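You operate a simulated robot arm through the tools that you are given. There is no shell and no other tool.

Carry out the task below with a simulated two-armed robot. There is one attempt and no reset: what you move stays moved.

TASK
Press the white lump into a flower, the blue one into a swirl.
Fine: leave the shapes on the mat; put the moulds back. Set down upright: what you pick out.

It is judged by the outcome, as a careful person would: the job done as asked, and still so three seconds after it is handed in. It fails if anything else is knocked over, pushed out of place, dropped, spilled or broken.

THE ROBOT
Two 7-joint arms with fingered hands on one trunk that stands fixed in place. Base frame: the origin is at the foot of the trunk, x ahead of it, y to its left, z up; the work surface is at about z = 0.8. Lengths are in m, angles in rad, forces in N, time in s.
The left shoulder is at [0.2, 0.135, 0.995], the right one opposite. Payload 4 kg a hand.
Tool frame (each hand has its own): the origin (TCP) lies between the finger pads and is the grasp point; the fingertips stand 0.025 m ahead of it; z points along the fingers, y is the line along which they close. The gripper opens to 0.088 m. The gripper's body begins 0.029 m behind the TCP. The gripper is a hand of 4 fingers: y runs from the thumb to the fingers, the wrist lies at [-0.013, -0.106, -0.174] in the tool frame, and closing takes about 1.5 s.
Orientation is told as [roll, pitch, yaw] about the base's x, y, z axes, in that order, counted from this pose: with the fingers straight down and the wrist toward the robot, the tool's x, y and z point along [0, 1, 0], [1, 0, 0] and [0, 0, -1] of the base frame.

THE INTERFACE
- The arms move only by the tool play_rows. It takes "left_increments", "right_increments" or both (then of equal length, played together; a hand with none holds still); each is a list of rows, each an object (a shift or turn left out is 0, a gripper value left out holds the last) with "travel": the shift along the base's x, y, z in units of 100 mm (1.0 is 100 mm), a list of three; "angular": the turn, a rotation vector about the base's x, y, z in units of 45 degrees (1.0 is 45 degrees), a list of three; "fingers": the closure in counts, from 0 (fully open) to 255 (shut). In form: [{"travel": [tx, ty, tz], "angular": [wx, wy, wz], "fingers": fingers}, ...]. A call has 1 to 20 rows; each row is the pose to reach, as a shift and turn from the pose commanded when the call began. A call with a number of a shift or a turn outside -1 to 1 is refused whole. Each row takes 0.2 s and may step no farther than 0.05 m and 0.15 rad from the row before; otherwise, or with a gripper value out of range, the whole call is refused. A pose out of reach is approached as far as the arm can. The call stops where the force on the tool passes 60 N (or 10 N more than at its start, if that is more) or the arm is blocked; 0.2 s more then pass. Each finger travels about 0.153 m/s and halts on what it meets, pressing with about 27 N; the grip force reading is that of the motor and also rises with nothing between the fingers. The clock runs only during rows and for 0.2 s after the last one: add rows that repeat a pose to give the fingers time. It gives the time, the measured TCP pose, the force on the tool (base axes), the opening and the grip force at its end, in the units of the frame above (readings bear some noise), with the torque about the TCP (base axes, N m) and any sound that the robot's microphone picked up, and new pictures: "pictures" is both (left out), scene, wrist or none (wrist: the cameras of the hands that moved).
- Cameras (640 x 400 px; columns grow to the right, rows downward): "scene" is now at [0.1425, -0.0124, 1.5975]; the picture's right is [-0.14, -0.99, 0.00], its down [-0.68, 0.09, -0.73] and it looks along [0.72, -0.10, -0.69] (base axes); focal length 344 px, centre (320, 200). "left" rides on the left gripper at [-0.064, -0.083, -0.098] in its tool frame; the picture's right is [-0.62, -0.37, 0.69], its down [0.71, -0.63, 0.30] and it looks along [0.32, 0.68, 0.65] (tool axes); focal length 265 px, centre (320, 200). "right" rides on the right gripper at [0.064, -0.083, -0.098] in its tool frame; the picture's right is [-0.62, 0.37, -0.69], its down [-0.71, -0.63, 0.30] and it looks along [-0.32, 0.68, 0.65] (tool axes); focal length 265 px, centre (320, 200).
- lift_body(by): slides the trunk up (or, below 0, down) by that many m; the arms and the scene camera ride with it, the base frame stays. It gives what a move gives, with no picture.
- set_grasp(shape, hand): the hand has 4 fingers and takes this shape, open, in about a second: jaw (thumb against the fingers, like two jaws); tri (thumb and two fingers); tip (a fingertip pinch); poke (one finger out to press); point (the index stretched); flat (the hand flat); cup (the hand cupped); fist (a fist). The gripper value then closes the fingers along that shape, each until it touches; the sizes above hold for jaw. It gives what a move gives, with no picture.
- aim_head(pan, tilt): turns the head with the scene camera to pan (to the left, within 1.693 rad either way) and tilt (down, from -0.506 to 1.204), counted from straight ahead of the robot. It gives what a move gives, and a new picture of the scene camera.
- point_at(camera, pixels): there is no depth. For up to 12 entries [column, row, z] of the newest picture of that camera ("zoom" is the newest enlarged one), the place [x, y] in the base frame at which the ray of that pixel passes the height z, good to about 0.002 m. No time passes.
- zoom(camera, box): a new picture of the part [left, top, right, bottom] of that camera's present view, enlarged. No time passes.
- close_job(): hands the job in; it is judged then, once.

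Leave the grippers open and the arms clear of the work at the hand-in unless told otherwise.

The tools are called after "Request:" as a command line: name --argument value ..., lists and objects as JSON in quotes. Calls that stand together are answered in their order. play_rows: Moves the arms, as the interface text tells. Its arguments: {"type":"object","properties":{"left_increments":{"type":"array","items":{"type":"object","properties":{"travel":{"type":"array","items":{"type":"number"}},"angular":{"type":"array","items":{"type":"number"}},"fingers":{"type":"number"}}}},"right_increments":{"type":"array","items":{"type":"object","properties":{"travel":{"type":"array","items":{"type":"number"}},"angular":{"type":"array","items":{"type":"number"}},"fingers":{"type":"number"}}}},"pictures":{"type":"string","enum":["both","scene","wrist","none"]}},"required":[]} The other tools are called the same way: lift_body (by) slides the trunk up or down; set_grasp (shape, hand) gives the hand a shape; aim_head (pan, tilt) turns the head that bears the scene camera; point_at (camera, pixels) gives the place at which the rays of pixels pass given heights; zoom (camera, box) takes an enlarged picture of a part of a camera's view; close_job () hands the job in.

At the start:

```text
clock: 0.0
left_position: [0.5846, 0.2826, 1.1344]
left_ee_rot: [0.0, -0.001, -0.001]
left_force: [0.1, 0.6, 0.5]
left_ft_torque: [0.01, 0.0, 0.05]
left_grip_width: 0.0877
left_grip_force: 0.1
left_shape: jaw
right_position: [0.5916, -0.2761, 1.1195]
right_ee_rot: [0.0, 0.0, 0.0]
right_force: [0.2, 0.0, 0.3]
right_ft_torque: [0.04, 0.0, 0.02]
right_grip_width: 0.0875
right_grip_force: 0.0
right_shape: jaw
trunk travel left (down, up): [-0.6, 0.17]
head pan, tilt: [-0.136, 0.757]
```

scene: 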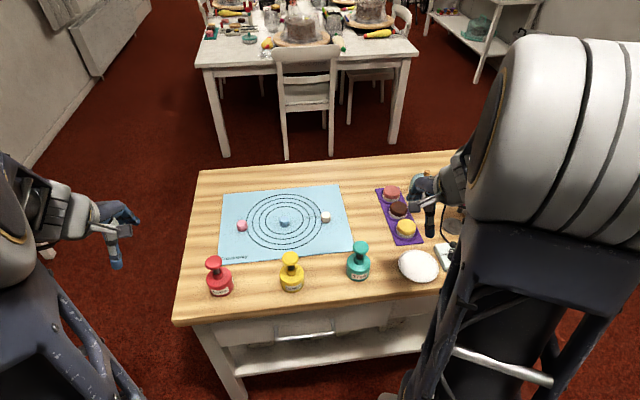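
right: 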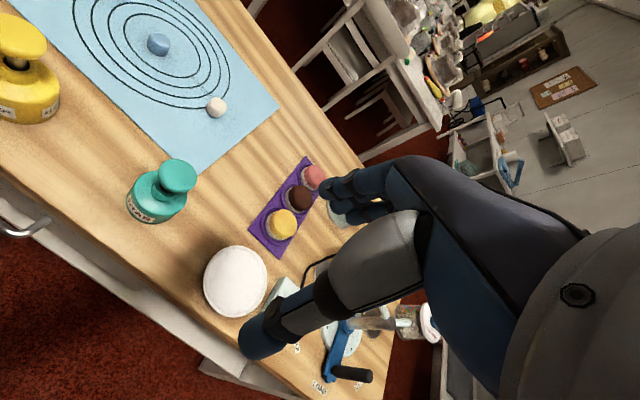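
left: 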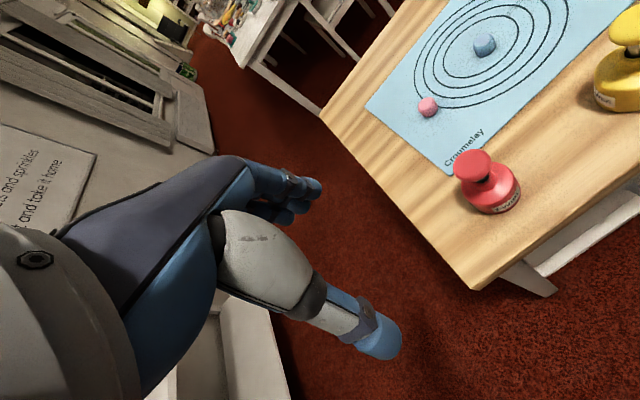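

I see a table with a blue mat holding three lumps: pink (242,226), blue (285,222) and white (326,217). Three plunger moulds stand in front: red (219,278), yellow (291,273) and teal (359,263). I'll zoom in on the moulds' labels and on the lumps.

Request:
zoom --camera "scene" --box '[190, 230, 390, 310]'

Request:
zoom --camera "right" --box '[0, 0, 320, 240]'

Request:
zoom --camera "left" --box '[360, 0, 640, 240]'

Request:
zoom --camera "scene" --box '[200, 170, 480, 310]'

```text
3.20 times, centred on (290, 270) of scene
```

zoom: 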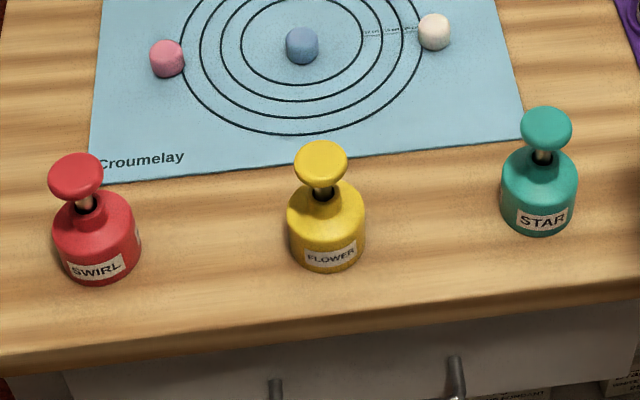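

```text
1.67 times, centred on (160, 120) of right
```

zoom: 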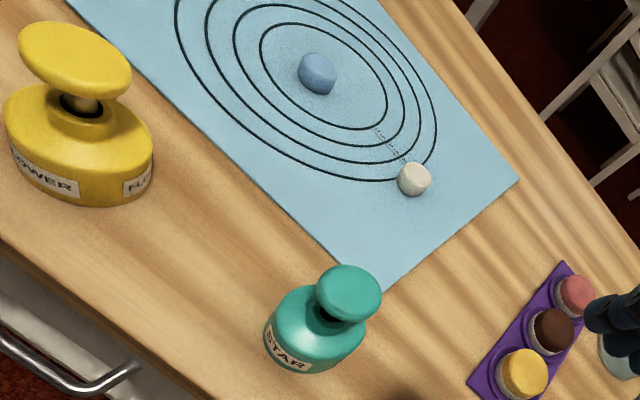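

```text
1.67 times, centred on (500, 120) of left
```

zoom: 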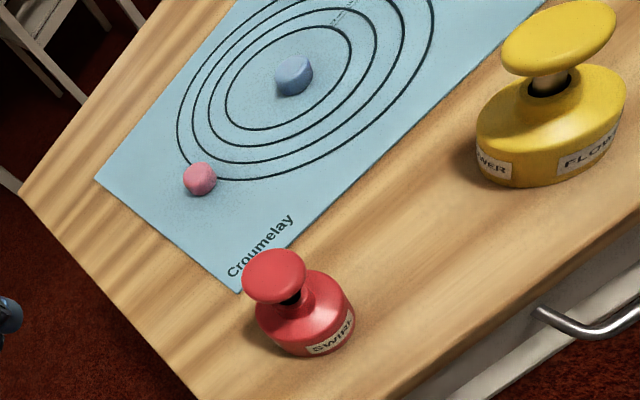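

```text
2.29 times, centred on (340, 240) of scene
```

zoom: 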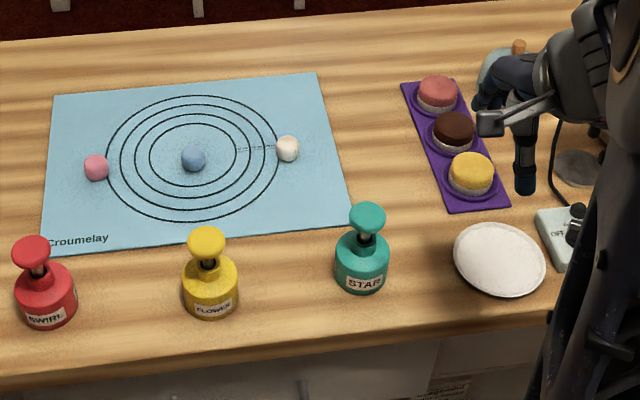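

Labels read SWIRL on red, FLOWER on yellow and STAR on teal. Next I get positions: the table points of the mould bases, knobs, lumps and mat corners.

Request:
point_at --camera "scene" --pixels '[[242, 229, 0.8], [285, 226, 0.8], [326, 220, 0.8], [220, 288, 0.8], [292, 284, 0.8], [359, 275, 0.8], [214, 263, 0.87], [290, 259, 0.87], [361, 248, 0.87], [219, 262, 0.8], [353, 240, 0.8], [222, 192, 0.8]]'

Request:
zoom --camera "scene" --box '[190, 245, 260, 305]'

Request:
zoom --camera "scene" --box '[260, 245, 330, 305]'

```text
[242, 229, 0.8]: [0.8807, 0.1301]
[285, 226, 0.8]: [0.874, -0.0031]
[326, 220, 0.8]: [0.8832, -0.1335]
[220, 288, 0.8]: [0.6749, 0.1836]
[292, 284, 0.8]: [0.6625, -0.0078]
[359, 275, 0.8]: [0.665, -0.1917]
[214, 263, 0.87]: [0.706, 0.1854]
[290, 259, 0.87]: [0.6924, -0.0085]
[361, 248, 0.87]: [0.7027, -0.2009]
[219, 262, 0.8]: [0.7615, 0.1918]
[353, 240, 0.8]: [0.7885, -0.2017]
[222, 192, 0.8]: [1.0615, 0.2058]
```

```text
6.67 times, centred on (225, 275) of scene
```

zoom: 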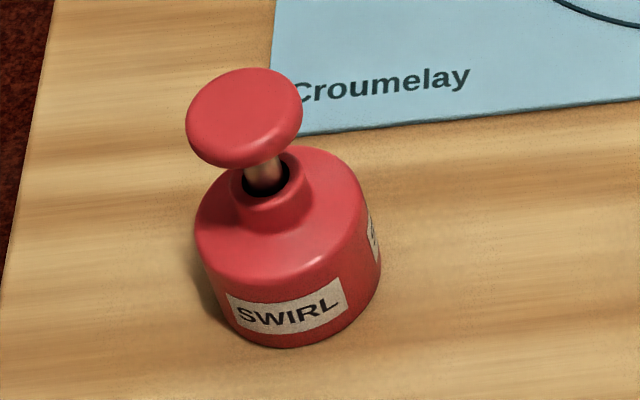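

```text
6.67 times, centred on (295, 275) of scene
```

zoom: 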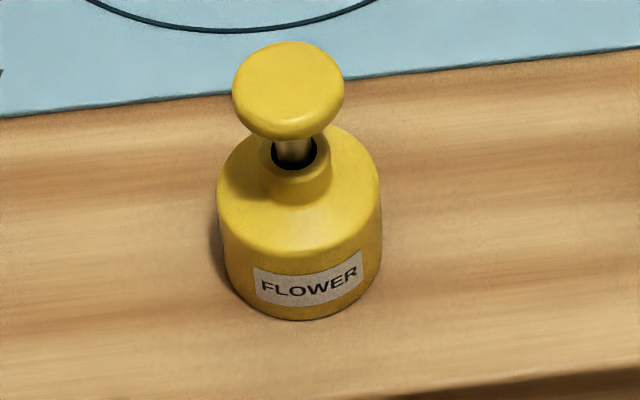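

The moulds are plunger stamps about 65 mm wide with roughly 42 mm knobs. To get their heights I need triangulation. First I zoom the left camera on the red and yellow moulds.

Request:
zoom --camera "left" --box '[440, 0, 640, 230]'

```text
1.74 times, centred on (540, 115) of left
```

zoom: 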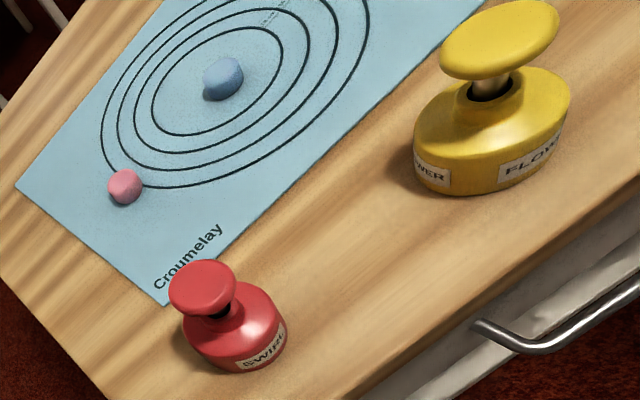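

In this zoom the yellow knob is at (499,40) and the red knob at (203,287). I query them at several heights, and the same knobs in the scene camera, to find where the rays meet.

Request:
point_at --camera "zoom" --pixels '[[499, 40, 0.86], [499, 40, 0.88], [499, 40, 0.9], [203, 287, 0.86], [203, 287, 0.88], [203, 287, 0.9], [223, 98, 0.8], [223, 66, 0.82], [125, 202, 0.8], [246, 372, 0.8]]'

Request:
point_at --camera "scene" --pixels '[[290.2, 258.5, 0.86], [290.2, 258.5, 0.88], [290.2, 258.5, 0.9], [213.8, 262.5, 0.86], [213.8, 262.5, 0.88], [213.8, 262.5, 0.9]]'

```text
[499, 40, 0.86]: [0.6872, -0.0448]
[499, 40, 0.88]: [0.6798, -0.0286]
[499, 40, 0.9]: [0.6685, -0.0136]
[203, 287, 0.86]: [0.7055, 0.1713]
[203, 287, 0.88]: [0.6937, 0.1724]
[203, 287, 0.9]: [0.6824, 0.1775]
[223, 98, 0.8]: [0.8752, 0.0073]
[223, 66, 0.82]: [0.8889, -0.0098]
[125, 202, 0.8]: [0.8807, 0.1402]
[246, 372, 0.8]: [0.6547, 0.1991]
```

```text
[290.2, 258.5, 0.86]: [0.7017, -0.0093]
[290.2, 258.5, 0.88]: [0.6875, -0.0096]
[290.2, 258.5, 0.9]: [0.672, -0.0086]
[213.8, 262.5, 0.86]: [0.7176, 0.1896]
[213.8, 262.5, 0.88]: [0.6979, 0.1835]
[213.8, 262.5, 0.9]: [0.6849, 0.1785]
```

The rays meet at z≈0.90: the yellow knob top is near (0.670,-0.010) and the red near (0.684,0.178). So each mould is about 0.10 m tall with its knob at z≈0.885–0.90. The plan is to grip each mould by its knob from above, carry it over its lump, press straight down, lift, and return it. Right hand takes yellow (flower) to white, left hand takes red (swirl) to blue.

First I move the right hand high above the yellow mould.

Request:
play_rows --right_increments '[{"travel": [0.1, 0.33, 0]}, {"travel": [0.25, 0.67, 0]}, {"travel": [0.4, 1.0, 0]}]' --pictures "none"

Request:
play_rows --right_increments '[{"travel": [0.1, 0.33, 0]}, {"travel": [0.25, 0.67, 0]}, {"travel": [0.4, 1.0, 0]}, {"travel": [0.4, 1.0, 0]}]' --pictures "both"

```text
clock: 0.8
left_position: [0.585, 0.2834, 1.1336]
left_ee_rot: [-0.001, 0.001, 0.001]
left_force: [0.2, -0.7, 0.5]
left_ft_torque: [0.02, -0.03, -0.02]
left_grip_width: 0.0879
left_grip_force: 0.1
left_shape: jaw
right_position: [0.6337, -0.1755, 1.1203]
right_ee_rot: [0.001, -0.001, -0.001]
right_force: [0.1, -0.1, 1.2]
right_ft_torque: [0.03, 0.02, -0.03]
right_grip_width: 0.0875
right_grip_force: 0.1
right_shape: jaw
trunk travel left (down, up): [-0.6, 0.17]
head pan, tilt: [-0.136, 0.757]
```

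```text
clock: 1.8
left_position: [0.5849, 0.283, 1.1349]
left_ee_rot: [0.001, 0.001, 0.001]
left_force: [0.6, -0.4, -0.4]
left_ft_torque: [0.01, 0.01, 0.01]
left_grip_width: 0.0875
left_grip_force: 0.0
left_shape: jaw
right_position: [0.6706, -0.0753, 1.1184]
right_ee_rot: [0.0, 0.001, 0.0]
right_force: [0.9, -0.2, -0.2]
right_ft_torque: [0.02, 0.0, 0.02]
right_grip_width: 0.0874
right_grip_force: 0.0
right_shape: jaw
trunk travel left (down, up): [-0.6, 0.17]
head pan, tilt: [-0.136, 0.757]
```

scene: 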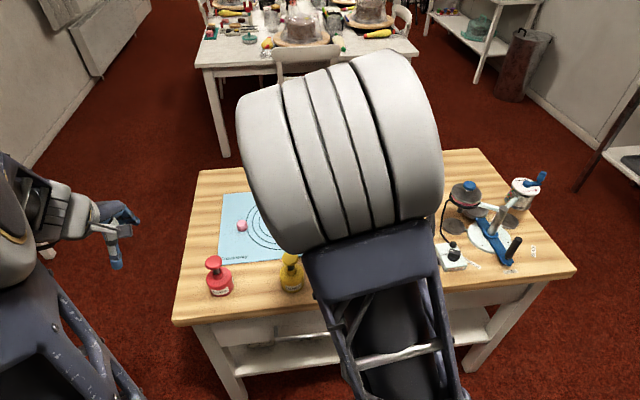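
right: 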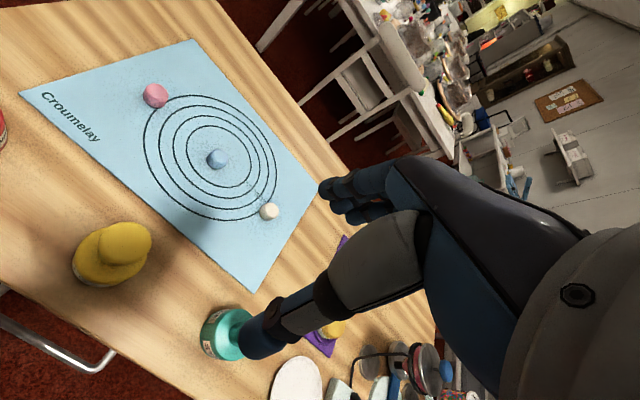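

The right arm's elbow now blocks part of the scene view, but the wrist camera sees the yellow mould: knob at about (124,243). I zoom there for a better look.

Request:
zoom --camera "right" --box '[60, 200, 190, 300]'

```text
4.00 times, centred on (125, 250) of right
```

zoom: 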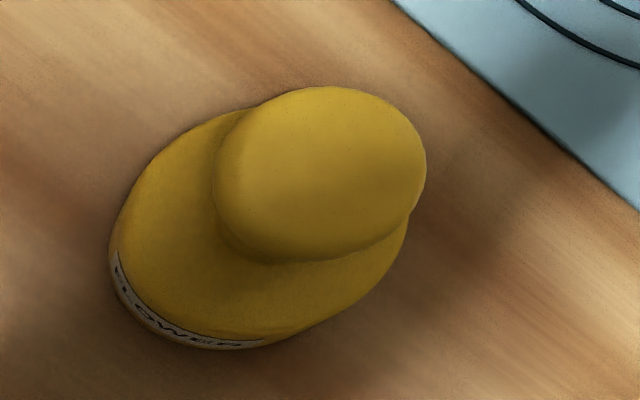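

The knob's centre here is about (320,172); I query it at knob heights, and the body outline at table height.

Request:
point_at --camera "zoom" --pixels '[[320, 172, 0.88], [320, 172, 0.89], [320, 172, 0.9], [109, 255, 0.8], [225, 349, 0.8], [130, 320, 0.8], [215, 175, 0.89], [427, 165, 0.89], [335, 86, 0.89], [300, 262, 0.89]]'

```text
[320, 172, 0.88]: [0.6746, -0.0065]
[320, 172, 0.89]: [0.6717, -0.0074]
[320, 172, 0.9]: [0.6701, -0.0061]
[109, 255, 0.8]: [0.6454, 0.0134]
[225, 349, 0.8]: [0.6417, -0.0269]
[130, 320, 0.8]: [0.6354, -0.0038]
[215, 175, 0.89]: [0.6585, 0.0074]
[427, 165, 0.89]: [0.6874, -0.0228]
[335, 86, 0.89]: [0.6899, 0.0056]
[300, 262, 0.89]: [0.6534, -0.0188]
```

The knob centre is about (0.671,-0.007) with a diameter of about 42 mm. I move the right hand directly above it and down to z≈1.02, then look.

Request:
play_rows --right_increments '[{"travel": [0, 0.35, 0]}, {"travel": [0, 0.69, 0]}, {"travel": [0, 0.69, -0.35]}, {"travel": [0, 0.69, -0.7]}, {"travel": [0, 0.69, -1.0]}, {"travel": [0, 0.69, -1.0]}]' --pictures "both"

```text
clock: 3.2
left_position: [0.5863, 0.2827, 1.1344]
left_ee_rot: [-0.001, -0.001, 0.0]
left_force: [-0.2, -0.5, 0.4]
left_ft_torque: [-0.01, 0.0, -0.01]
left_grip_width: 0.0875
left_grip_force: 0.0
left_shape: jaw
right_position: [0.6703, -0.0067, 1.0195]
right_ee_rot: [0.0, 0.001, 0.0]
right_force: [0.2, 0.5, -1.0]
right_ft_torque: [0.02, 0.04, 0.01]
right_grip_width: 0.0877
right_grip_force: 0.0
right_shape: jaw
trunk travel left (down, up): [-0.6, 0.17]
head pan, tilt: [-0.136, 0.757]
```

scene: 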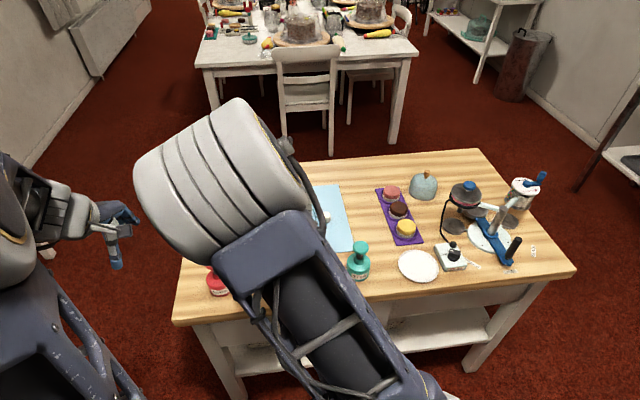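
right: 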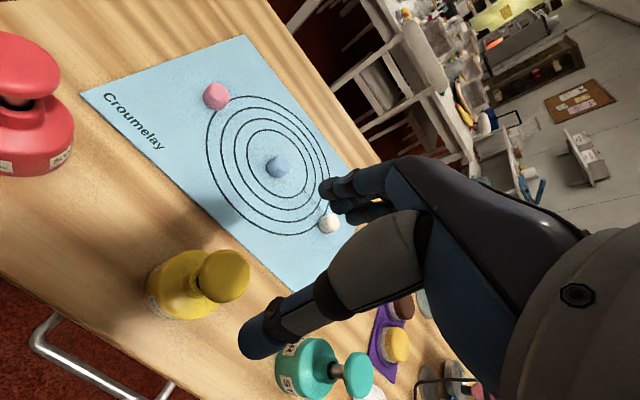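

The hand is above the mould, aligned at (0.670,-0.007). I descend to z≈0.945, with fingertips still above the knob, and look again.

Request:
play_rows --right_increments '[{"travel": [0, 0, -0.25]}, {"travel": [0, 0, -0.5]}, {"travel": [0, 0, -0.75]}, {"travel": [0, 0, -0.75]}]' --pictures "wrist"

```text
clock: 4.2
left_position: [0.5851, 0.2831, 1.1348]
left_ee_rot: [-0.001, -0.001, -0.001]
left_force: [0.5, -0.8, 0.1]
left_ft_torque: [-0.01, -0.01, 0.04]
left_grip_width: 0.0877
left_grip_force: 0.0
left_shape: jaw
right_position: [0.6706, -0.0075, 0.947]
right_ee_rot: [0.0, 0.0, -0.001]
right_force: [0.8, -0.2, 0.9]
right_ft_torque: [0.03, 0.0, -0.02]
right_grip_width: 0.0878
right_grip_force: 0.0
right_shape: jaw
trunk travel left (down, up): [-0.6, 0.17]
head pan, tilt: [-0.136, 0.757]
```

right: 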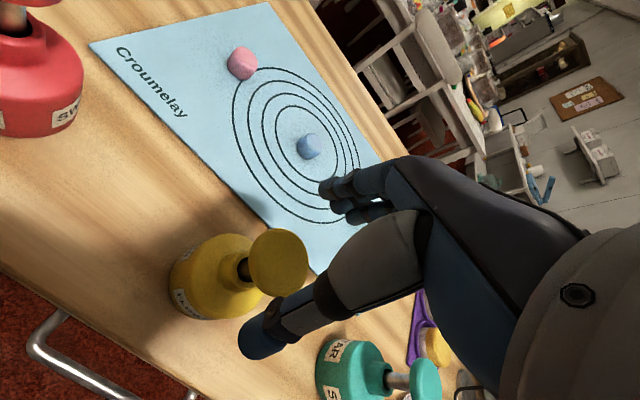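

I see the knob at about (278,262), between thumb and fingers. I zoom to measure its centre accurately.

Request:
zoom --camera "right" --box '[160, 200, 360, 325]'

```text
3.20 times, centred on (260, 262) of right
```

zoom: 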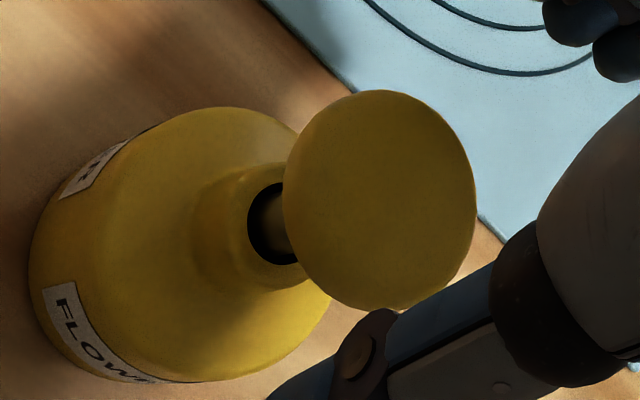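

Knob ellipse centre in this zoom is (379,200). I ask where that lies at z = 0.89–0.90, plus the rim edges.

Request:
point_at --camera "zoom" --pixels '[[379, 200, 0.88], [379, 200, 0.89], [379, 200, 0.9], [283, 190, 0.89], [476, 205, 0.89], [375, 90, 0.89], [385, 310, 0.89], [28, 260, 0.81], [190, 382, 0.81], [70, 350, 0.81]]'

```text
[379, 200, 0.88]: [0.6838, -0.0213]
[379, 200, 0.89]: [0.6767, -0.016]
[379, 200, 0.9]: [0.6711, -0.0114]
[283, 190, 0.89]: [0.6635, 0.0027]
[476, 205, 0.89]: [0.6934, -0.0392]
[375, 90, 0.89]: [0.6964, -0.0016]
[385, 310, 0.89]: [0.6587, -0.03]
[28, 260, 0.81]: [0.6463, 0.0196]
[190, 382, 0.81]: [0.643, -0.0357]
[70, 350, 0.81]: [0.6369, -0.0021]
```

Combining all rays, the knob's top centre is about (0.669,-0.0085) at z≈0.905. I lower the open hand around the knob to TCP z≈0.896, with small centring shifts, and look before closing.

Request:
play_rows --right_increments '[{"travel": [-0.015, -0.015, 0]}, {"travel": [-0.015, -0.015, -0.12]}, {"travel": [-0.015, -0.015, -0.25]}, {"travel": [-0.015, -0.015, -0.38]}, {"travel": [-0.015, -0.015, -0.5]}, {"travel": [-0.015, -0.015, -0.5]}]' --pictures "both"

```text
clock: 5.6
left_position: [0.5853, 0.2835, 1.135]
left_ee_rot: [0.0, 0.0, 0.0]
left_force: [-0.1, 0.9, -0.4]
left_ft_torque: [0.01, -0.01, 0.02]
left_grip_width: 0.0878
left_grip_force: 0.1
left_shape: jaw
right_position: [0.6691, -0.0093, 0.8962]
right_ee_rot: [0.001, 0.0, 0.0]
right_force: [-0.6, 0.1, -0.4]
right_ft_torque: [0.03, -0.02, 0.0]
right_grip_width: 0.0876
right_grip_force: 0.1
right_shape: jaw
trunk travel left (down, up): [-0.6, 0.17]
head pan, tilt: [-0.136, 0.757]
```

scene: 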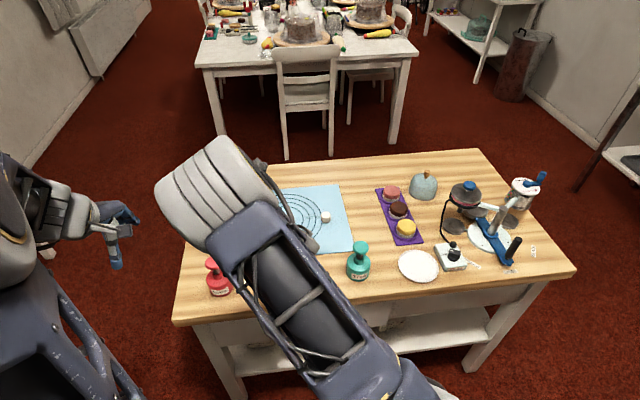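
right: 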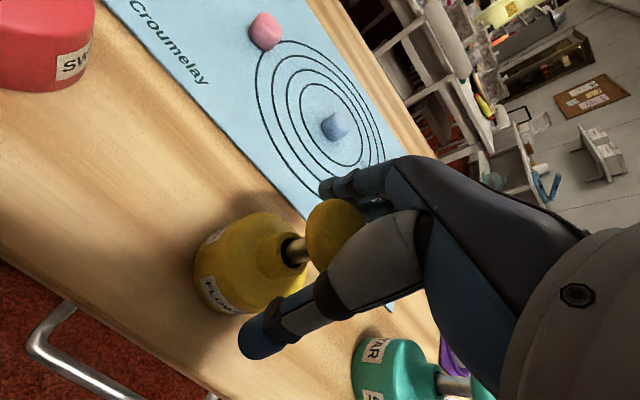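

Request:
zoom --camera "right" --box '[180, 160, 420, 320]'

```text
2.50 times, centred on (300, 240) of right
```

zoom: 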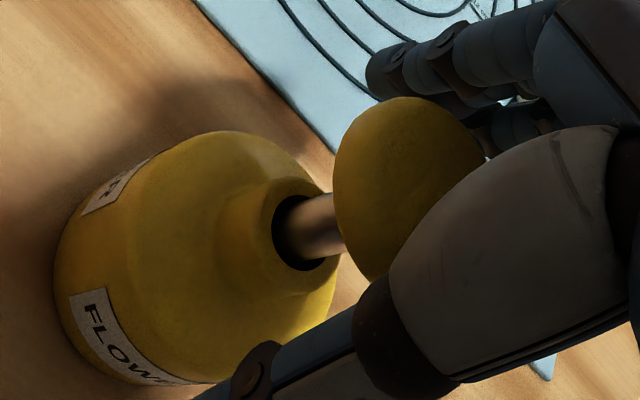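

The knob sits between thumb and fingers, its rim plane about 6 mm above the TCP. I rise 4 mm to centre the pads on the rim and close the fingers.

Request:
play_rows --right_increments '[{"travel": [0, 0, 0.04], "fingers": 0}, {"travel": [0, 0, 0.04], "fingers": 60}, {"travel": [0, 0, 0.04], "fingers": 110}, {"travel": [0, 0, 0.04], "fingers": 160}, {"travel": [0, 0, 0.04], "fingers": 200}, {"travel": [0, 0, 0.04], "fingers": 255}, {"travel": [0, 0, 0.04], "fingers": 255}, {"travel": [0, 0, 0.04], "fingers": 255}, {"travel": [0, 0, 0.04], "fingers": 255}]' --pictures "both"

```text
clock: 7.6
left_position: [0.5848, 0.283, 1.1351]
left_ee_rot: [-0.001, 0.0, 0.001]
left_force: [-0.4, -0.3, -0.1]
left_ft_torque: [-0.02, -0.02, 0.02]
left_grip_width: 0.0876
left_grip_force: 0.1
left_shape: jaw
right_position: [0.6698, -0.0099, 0.8994]
right_ee_rot: [0.0, -0.001, 0.0]
right_force: [-0.2, 0.2, -0.4]
right_ft_torque: [0.0, -0.02, -0.01]
right_grip_width: 0.0216
right_grip_force: 26.2
right_shape: jaw
trunk travel left (down, up): [-0.6, 0.17]
head pan, tilt: [-0.136, 0.757]
```

scene: 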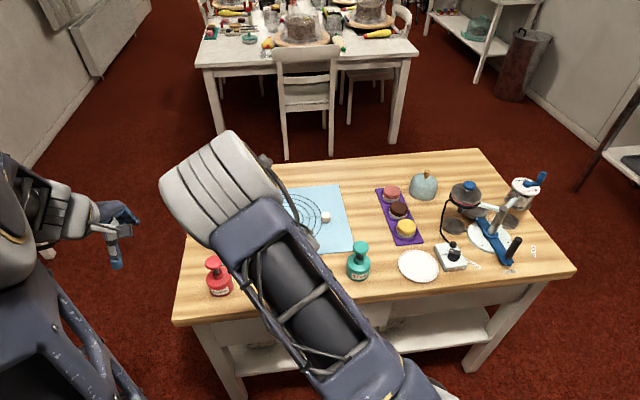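
right: 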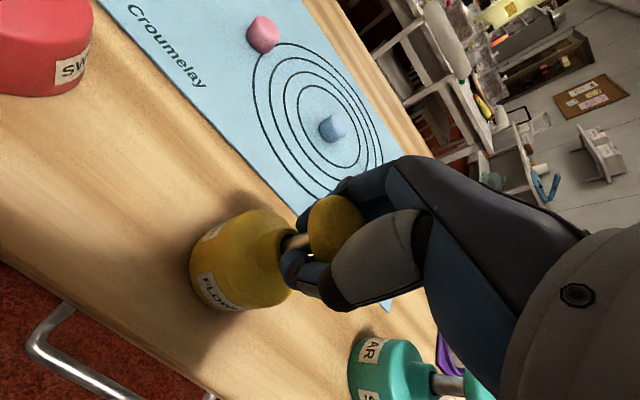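

The opening stopped at 21.6 mm with 26 N, so the fingertips seem to have curled beneath the knob's rim. I zoom to check.

Request:
zoom --camera "right" --box '[180, 160, 420, 320]'

```text
2.50 times, centred on (300, 240) of right
```

zoom: 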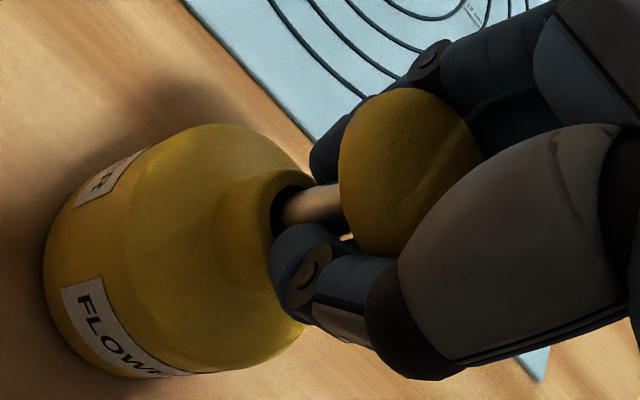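

The fingers are hooked under the knob, a secure hold for carrying. I'll lift gently. First I measure the white lump in the scene view at (326,217) with a zoom.

Request:
zoom --camera "scene" --box '[290, 190, 360, 240]'

```text
8.00 times, centred on (325, 215) of scene
```

zoom: 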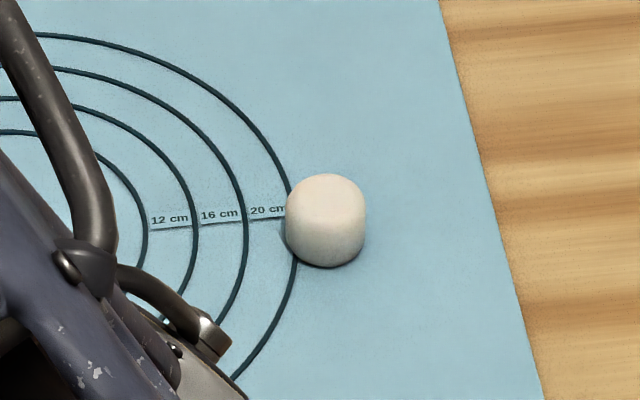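

The white lump is about 32 mm wide, outlined at columns 285–366 and rows 173–268 of this zoom. I query its base centre (326,246) and top centre (325,194).

Request:
point_at --camera "zoom" --pixels '[[326, 246, 0.802], [325, 194, 0.825], [325, 194, 0.83], [326, 221, 0.814], [285, 221, 0.814], [366, 221, 0.814], [326, 267, 0.802]]'

Request:
point_at --camera "right" --pixels '[[333, 127, 0.802], [333, 127, 0.814], [333, 127, 0.825], [263, 34, 0.814]]'

```text
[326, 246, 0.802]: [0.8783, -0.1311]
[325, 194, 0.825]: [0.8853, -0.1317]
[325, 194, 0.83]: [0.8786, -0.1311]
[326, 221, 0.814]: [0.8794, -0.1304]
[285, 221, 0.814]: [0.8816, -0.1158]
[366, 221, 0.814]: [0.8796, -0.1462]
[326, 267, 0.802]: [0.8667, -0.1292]
```

```text
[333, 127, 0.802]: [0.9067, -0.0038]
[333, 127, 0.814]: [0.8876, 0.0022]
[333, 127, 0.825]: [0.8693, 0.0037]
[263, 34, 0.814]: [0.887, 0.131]
```

The white lump is centred near (0.880,-0.131), about 28 mm tall. Now I lift the yellow mould slowly by 70 mm and check how it hangs.

Request:
play_rows --right_increments '[{"travel": [0, 0, 0.05]}, {"travel": [0, 0, 0.1]}, {"travel": [0, 0, 0.2]}, {"travel": [0, 0, 0.35]}, {"travel": [0, 0, 0.5]}, {"travel": [0, 0, 0.7]}, {"travel": [0, 0, 0.7]}, {"travel": [0, 0, 0.7]}]' --pictures "both"

Request:
zoom --camera "right" --box '[180, 160, 420, 320]'

```text
clock: 9.4
left_position: [0.5843, 0.282, 1.1356]
left_ee_rot: [-0.001, -0.001, 0.001]
left_force: [0.4, 1.2, -0.1]
left_ft_torque: [-0.01, 0.0, -0.01]
left_grip_width: 0.0875
left_grip_force: 0.2
left_shape: jaw
right_position: [0.669, -0.0084, 0.9672]
right_ee_rot: [0.0, 0.001, -0.001]
right_force: [0.5, -0.2, -2.4]
right_ft_torque: [-0.01, 0.0, -0.01]
right_grip_width: 0.0216
right_grip_force: 27.2
right_shape: jaw
trunk travel left (down, up): [-0.6, 0.17]
head pan, tilt: [-0.136, 0.757]
```

scene: 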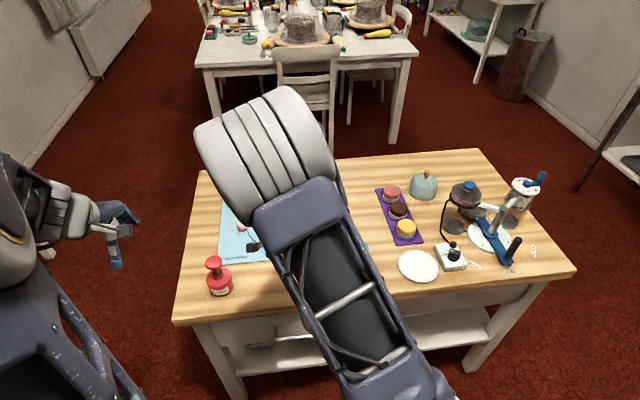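
right: 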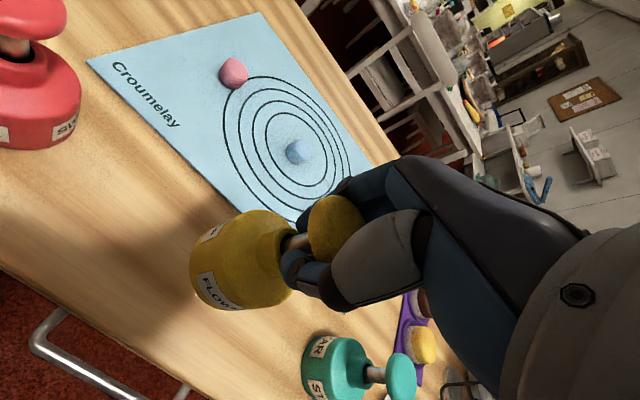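

```text
2.50 times, centred on (300, 240) of right
```

zoom: 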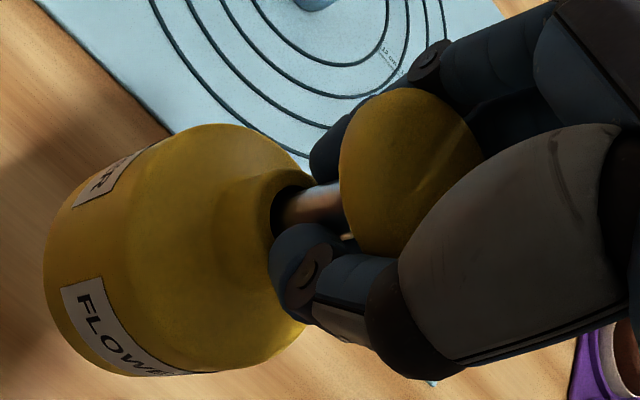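

The mould hangs upright and unchanged in the grip, bottom at about z = 0.87, and weighs about 2.4 N. I carry it toward the white lump, staying high.

Request:
play_rows --right_increments '[{"travel": [0.15, -0.09, 0]}, {"travel": [0.4, -0.24, 0]}, {"travel": [0.7, -0.42, 0]}, {"travel": [1.0, -0.6, 0]}]' --pictures "none"

Request:
play_rows --right_increments '[{"travel": [0.3, -0.18, 0]}, {"travel": [0.6, -0.36, 0]}, {"travel": [0.85, -0.51, 0]}, {"travel": [1.0, -0.6, 0]}, {"travel": [1.0, -0.6, 0]}]' --pictures "both"

```text
clock: 10.4
left_position: [0.5847, 0.284, 1.1352]
left_ee_rot: [-0.002, 0.0, 0.0]
left_force: [0.2, -1.6, 0.0]
left_ft_torque: [-0.02, 0.0, -0.01]
left_grip_width: 0.0878
left_grip_force: 0.1
left_shape: jaw
right_position: [0.7683, -0.0681, 0.9682]
right_ee_rot: [0.001, -0.001, -0.001]
right_force: [0.3, 0.7, -2.2]
right_ft_torque: [-0.01, 0.0, -0.02]
right_grip_width: 0.0216
right_grip_force: 26.9
right_shape: jaw
trunk travel left (down, up): [-0.6, 0.17]
head pan, tilt: [-0.136, 0.757]
```

```text
clock: 11.6
left_position: [0.5848, 0.2841, 1.1346]
left_ee_rot: [0.0, -0.001, 0.001]
left_force: [0.6, 0.6, -0.4]
left_ft_torque: [-0.01, -0.02, 0.01]
left_grip_width: 0.0877
left_grip_force: 0.0
left_shape: jaw
right_position: [0.871, -0.1294, 0.9698]
right_ee_rot: [-0.001, 0.0, 0.0]
right_force: [0.1, -0.1, -1.9]
right_ft_torque: [-0.04, -0.01, 0.02]
right_grip_width: 0.0215
right_grip_force: 27.5
right_shape: jaw
trunk travel left (down, up): [-0.6, 0.17]
head pan, tilt: [-0.136, 0.757]
```

scene: 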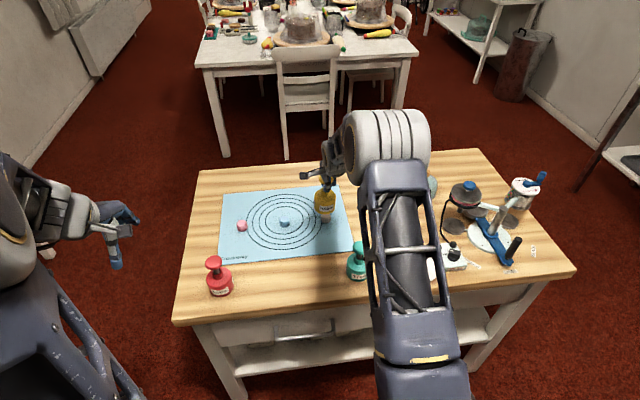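
right: 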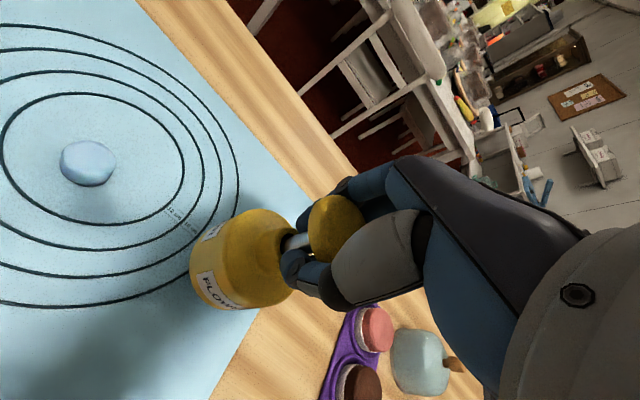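

The mould hangs just short of the white lump at scene (325,203). I zoom the scene view to check its alignment.

Request:
zoom --camera "scene" --box '[280, 165, 380, 240]'

```text
5.33 times, centred on (330, 202) of scene
```

zoom: 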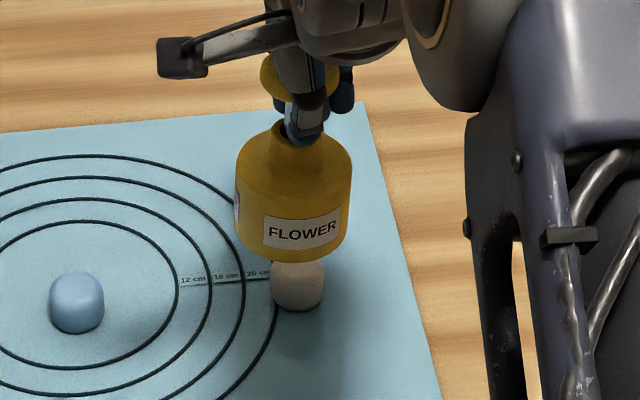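

I query the mould's bottom front edge (295,265) at z≈0.869 and the lump's points to compare their centres.

Request:
point_at --camera "zoom" --pixels '[[295, 265, 0.869], [295, 265, 0.865], [235, 200, 0.89], [353, 190, 0.89], [294, 195, 0.89], [297, 290, 0.814], [297, 311, 0.802], [77, 302, 0.814], [77, 333, 0.802], [49, 302, 0.814], [105, 302, 0.814]]'

```text
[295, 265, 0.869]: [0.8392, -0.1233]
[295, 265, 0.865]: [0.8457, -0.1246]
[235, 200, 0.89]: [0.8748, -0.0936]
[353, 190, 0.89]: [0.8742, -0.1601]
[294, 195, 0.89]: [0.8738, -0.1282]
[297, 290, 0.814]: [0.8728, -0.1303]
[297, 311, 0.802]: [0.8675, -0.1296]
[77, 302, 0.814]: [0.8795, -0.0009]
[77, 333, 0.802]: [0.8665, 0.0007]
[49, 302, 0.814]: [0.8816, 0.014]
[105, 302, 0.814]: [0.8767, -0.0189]
```

The mould is at about (0.872,-0.128) and the lump at (0.881,-0.1305). I shift +9.5 mm in x and -2.5 mm in y, lower 28 mm so the rim is just above the lump, and check.

Request:
play_rows --right_increments '[{"travel": [0.05, -0.015, 0]}, {"travel": [0.095, -0.025, 0]}, {"travel": [0.095, -0.025, -0.1]}, {"travel": [0.095, -0.025, -0.2]}, {"travel": [0.095, -0.025, -0.28]}, {"travel": [0.095, -0.025, -0.28]}]' --pictures "both"

Request:
zoom --camera "scene" --box '[280, 165, 380, 240]'

```text
clock: 13.0
left_position: [0.5856, 0.2826, 1.1344]
left_ee_rot: [-0.001, 0.0, 0.0]
left_force: [0.5, 0.1, -0.2]
left_ft_torque: [-0.02, 0.0, -0.02]
left_grip_width: 0.0875
left_grip_force: 0.1
left_shape: jaw
right_position: [0.8798, -0.1306, 0.94]
right_ee_rot: [0.001, -0.001, -0.001]
right_force: [0.3, -1.1, -1.8]
right_ft_torque: [-0.05, 0.01, -0.04]
right_grip_width: 0.0216
right_grip_force: 26.4
right_shape: jaw
trunk travel left (down, up): [-0.6, 0.17]
head pan, tilt: [-0.136, 0.757]
```

scene: 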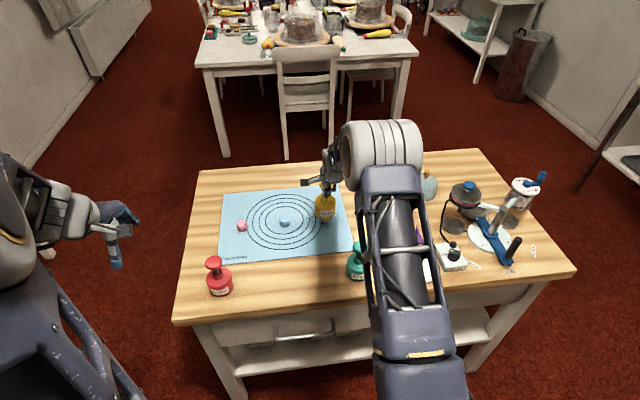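
right: 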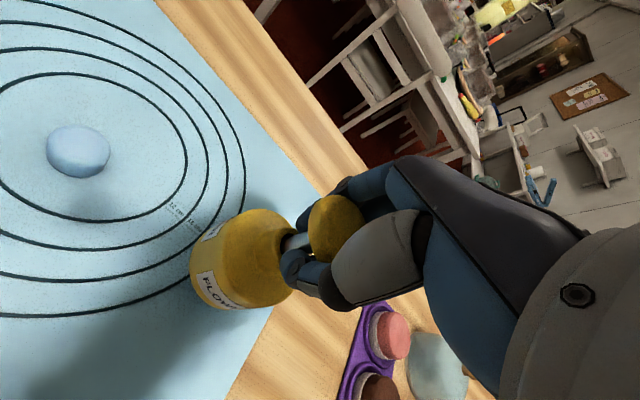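

```text
5.33 times, centred on (330, 202) of scene
```

zoom: 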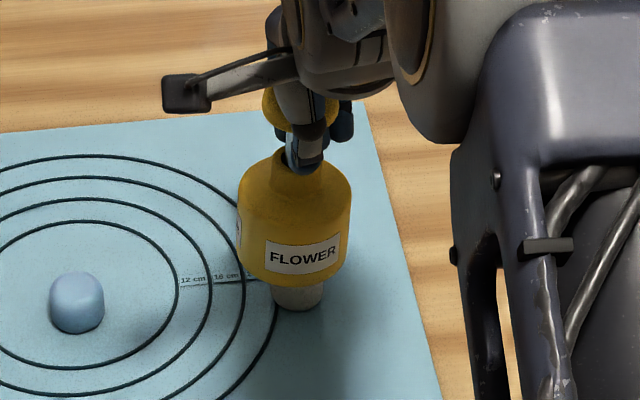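

The mould's body spans columns 238–353 (centre 295.5) and the lump's visible part 272–325 (centre 298), so the sideways error is about 1–1.5 mm. I query the bottom front edge for the fore-aft check.

Request:
point_at --camera "zoom" --pixels '[[296, 288, 0.84], [238, 225, 0.86], [353, 215, 0.86], [298, 311, 0.802], [272, 295, 0.808], [325, 292, 0.808]]'

```text
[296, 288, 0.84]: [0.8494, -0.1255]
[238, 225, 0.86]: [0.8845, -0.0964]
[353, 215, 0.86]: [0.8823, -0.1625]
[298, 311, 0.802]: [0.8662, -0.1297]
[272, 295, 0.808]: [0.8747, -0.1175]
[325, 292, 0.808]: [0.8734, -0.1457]
```

Mould centre ≈ (0.882,-0.1295); lump centre ≈ (0.8815,-0.1315). I nudge y by -1.5 mm and lower over the lump by 38 mm, watching the force.

Request:
play_rows --right_increments '[{"travel": [0, -0.017, 0]}, {"travel": [0, -0.017, -0.08]}, {"travel": [0, -0.017, -0.16]}, {"travel": [0, -0.017, -0.24]}, {"travel": [0, -0.017, -0.32]}, {"travel": [0, -0.017, -0.37]}, {"travel": [0, -0.017, -0.37]}]' --pictures "both"

Request:
zoom --camera "scene" --box '[280, 165, 380, 240]'

```text
clock: 14.6
left_position: [0.5857, 0.2828, 1.1343]
left_ee_rot: [-0.001, 0.0, -0.001]
left_force: [0.1, 0.9, 0.2]
left_ft_torque: [0.01, 0.04, -0.01]
left_grip_width: 0.0875
left_grip_force: 0.2
left_shape: jaw
right_position: [0.8799, -0.1333, 0.9045]
right_ee_rot: [-0.001, 0.0, 0.0]
right_force: [0.0, -0.8, -2.0]
right_ft_torque: [0.04, 0.03, -0.02]
right_grip_width: 0.0216
right_grip_force: 27.7
right_shape: jaw
trunk travel left (down, up): [-0.6, 0.17]
head pan, tilt: [-0.136, 0.757]
```

scene: 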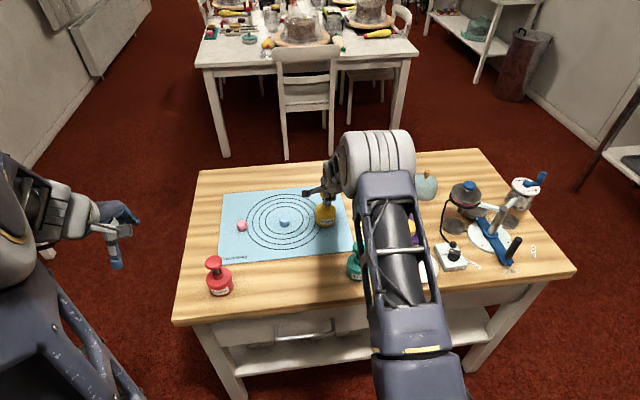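
right: 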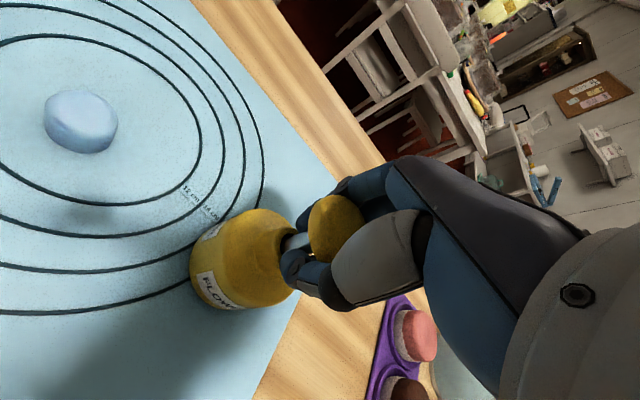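

```text
5.33 times, centred on (330, 202) of scene
```

zoom: 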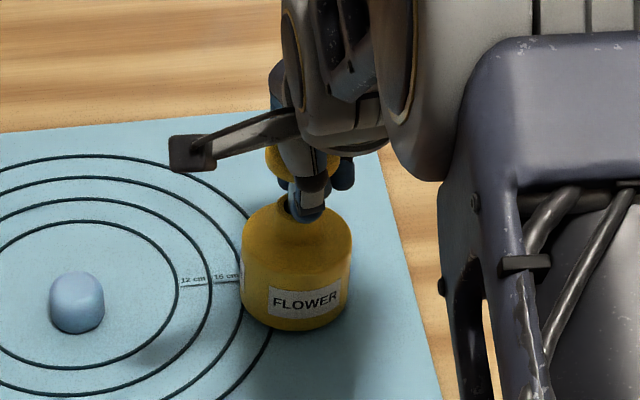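

The mould covers the lump with its rim about 4 mm above the mat (force still -2 N, hanging). I lower the last few millimetres.

Request:
play_rows --right_increments '[{"travel": [0, 0, -0.015]}, {"travel": [0, 0, -0.03]}, {"travel": [0, 0, -0.03]}]' --pictures "none"

```text
clock: 15.4
left_position: [0.5841, 0.2834, 1.1343]
left_ee_rot: [0.001, 0.001, 0.0]
left_force: [0.8, 0.8, -1.0]
left_ft_torque: [0.01, 0.0, -0.01]
left_grip_width: 0.0874
left_grip_force: 0.1
left_shape: jaw
right_position: [0.8782, -0.1325, 0.9023]
right_ee_rot: [-0.001, 0.0, 0.001]
right_force: [-0.3, 0.9, 1.7]
right_ft_torque: [0.01, 0.0, 0.01]
right_grip_width: 0.0216
right_grip_force: 27.0
right_shape: jaw
trunk travel left (down, up): [-0.6, 0.17]
head pan, tilt: [-0.136, 0.757]
```

Contact: force went from -2 N to +1.7 N at TCP z = 0.902, so the mould now rests on the mat around the lump. I open the fingers while holding position, then look.

Request:
play_rows --right_increments '[{"travel": [0, 0, 0.01], "fingers": 200}, {"travel": [0, 0, 0.01], "fingers": 130}, {"travel": [0, 0, 0.01], "fingers": 60}, {"travel": [0, 0, 0.01], "fingers": 0}, {"travel": [0, 0, 0.01], "fingers": 0}, {"travel": [0, 0, 0.01], "fingers": 0}, {"travel": [0, 0, 0.01], "fingers": 0}, {"travel": [0, 0, 0.01], "fingers": 0}]' --pictures "both"

Request:
zoom --camera "scene" --box '[280, 165, 380, 240]'

```text
clock: 17.2
left_position: [0.5849, 0.2833, 1.1343]
left_ee_rot: [0.0, 0.002, 0.0]
left_force: [0.2, 0.0, -0.7]
left_ft_torque: [0.01, 0.0, 0.01]
left_grip_width: 0.0876
left_grip_force: 0.1
left_shape: jaw
right_position: [0.8784, -0.1326, 0.9023]
right_ee_rot: [-0.001, 0.0, 0.0]
right_force: [0.2, -0.1, 0.0]
right_ft_torque: [-0.05, 0.02, -0.04]
right_grip_width: 0.0878
right_grip_force: 0.1
right_shape: jaw
trunk travel left (down, up): [-0.6, 0.17]
head pan, tilt: [-0.136, 0.757]
```

scene: 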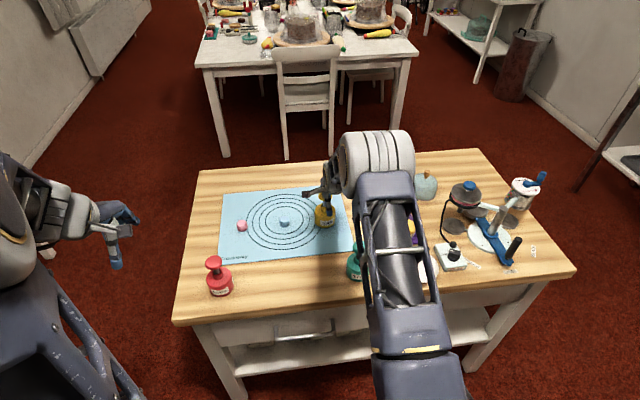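
right: 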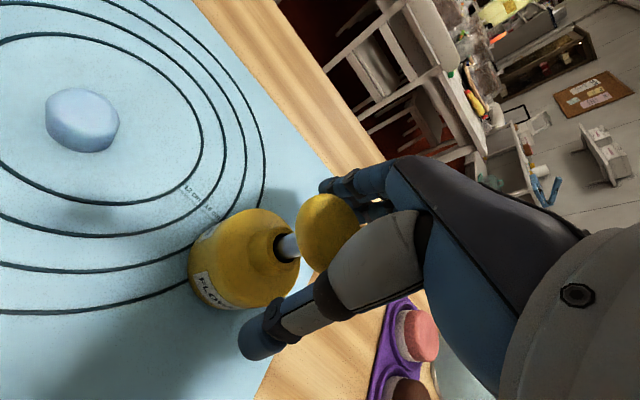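

```text
5.33 times, centred on (330, 202) of scene
```

zoom: 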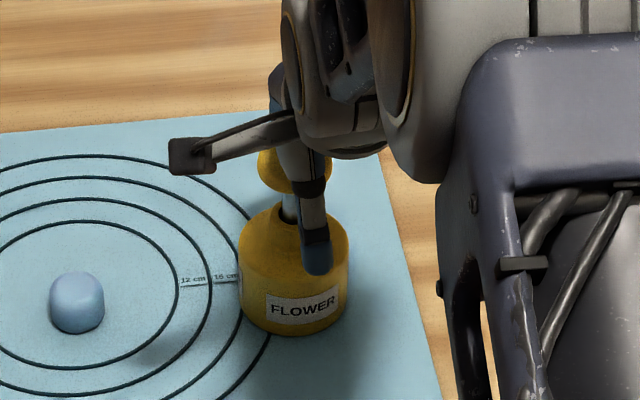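

The mould stands on its own around the lump. I raise the open hand straight up 70 mm and then check the mould's position.

Request:
play_rows --right_increments '[{"travel": [0, 0, 0.1]}, {"travel": [0, 0, 0.25]}, {"travel": [0, 0, 0.45]}, {"travel": [0, 0, 0.7]}, {"travel": [0, 0, 0.7]}]' --pictures "both"

Request:
zoom --camera "scene" --box '[280, 165, 380, 240]'

Request:
zoom --camera "right" --box '[120, 150, 440, 350]'

```text
clock: 18.4
left_position: [0.5849, 0.2834, 1.1351]
left_ee_rot: [0.001, 0.001, 0.001]
left_force: [0.1, 0.3, -0.5]
left_ft_torque: [0.02, -0.01, -0.04]
left_grip_width: 0.0876
left_grip_force: 0.1
left_shape: jaw
right_position: [0.8783, -0.134, 0.9732]
right_ee_rot: [0.0, -0.001, -0.002]
right_force: [-0.2, -0.4, 0.5]
right_ft_torque: [-0.02, 0.04, 0.04]
right_grip_width: 0.0877
right_grip_force: 0.1
right_shape: jaw
trunk travel left (down, up): [-0.6, 0.17]
head pan, tilt: [-0.136, 0.757]
```

scene: 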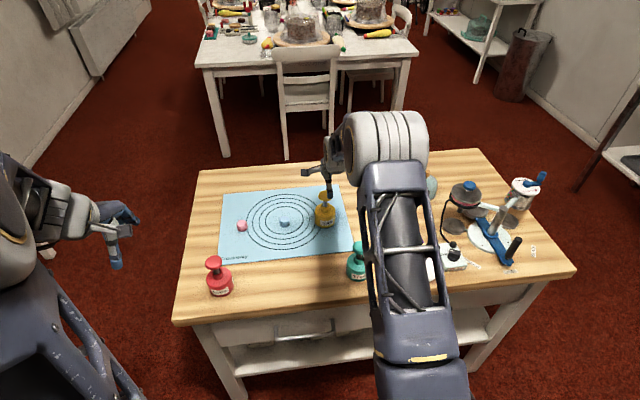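
right: 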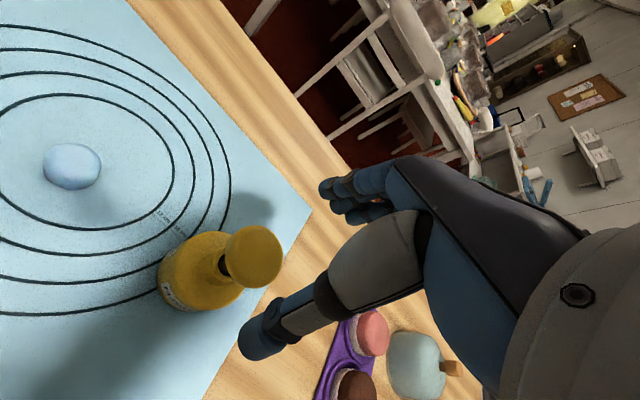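

```text
5.33 times, centred on (330, 202) of scene
```

zoom: 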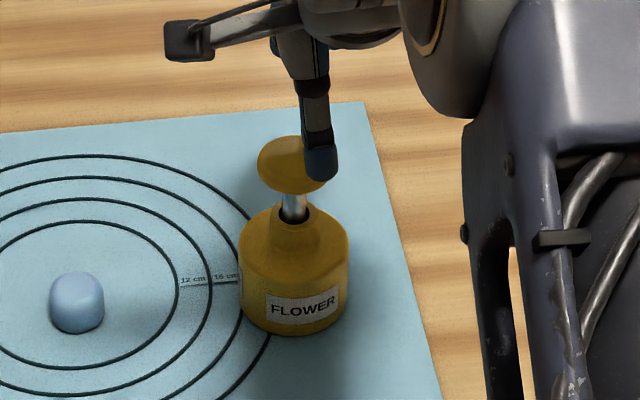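

```text
2.00 times, centred on (280, 250) of right
```

zoom: 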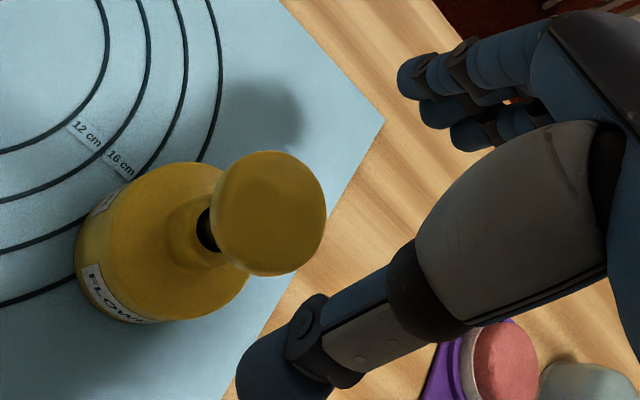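

I compute the mould's resting centre from its outline in the scene.

Request:
zoom --camera "scene" --box '[285, 175, 365, 235]'

```text
6.67 times, centred on (325, 205) of scene
```

zoom: 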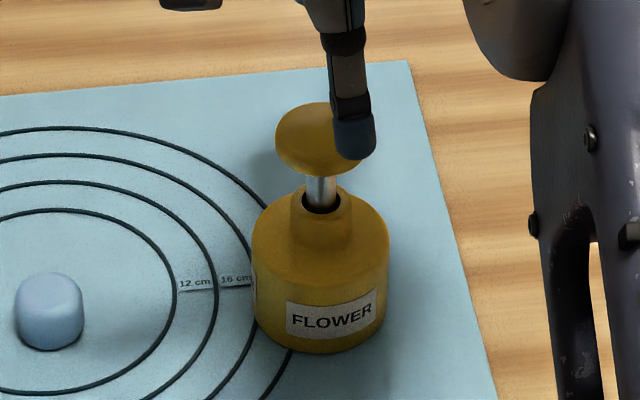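

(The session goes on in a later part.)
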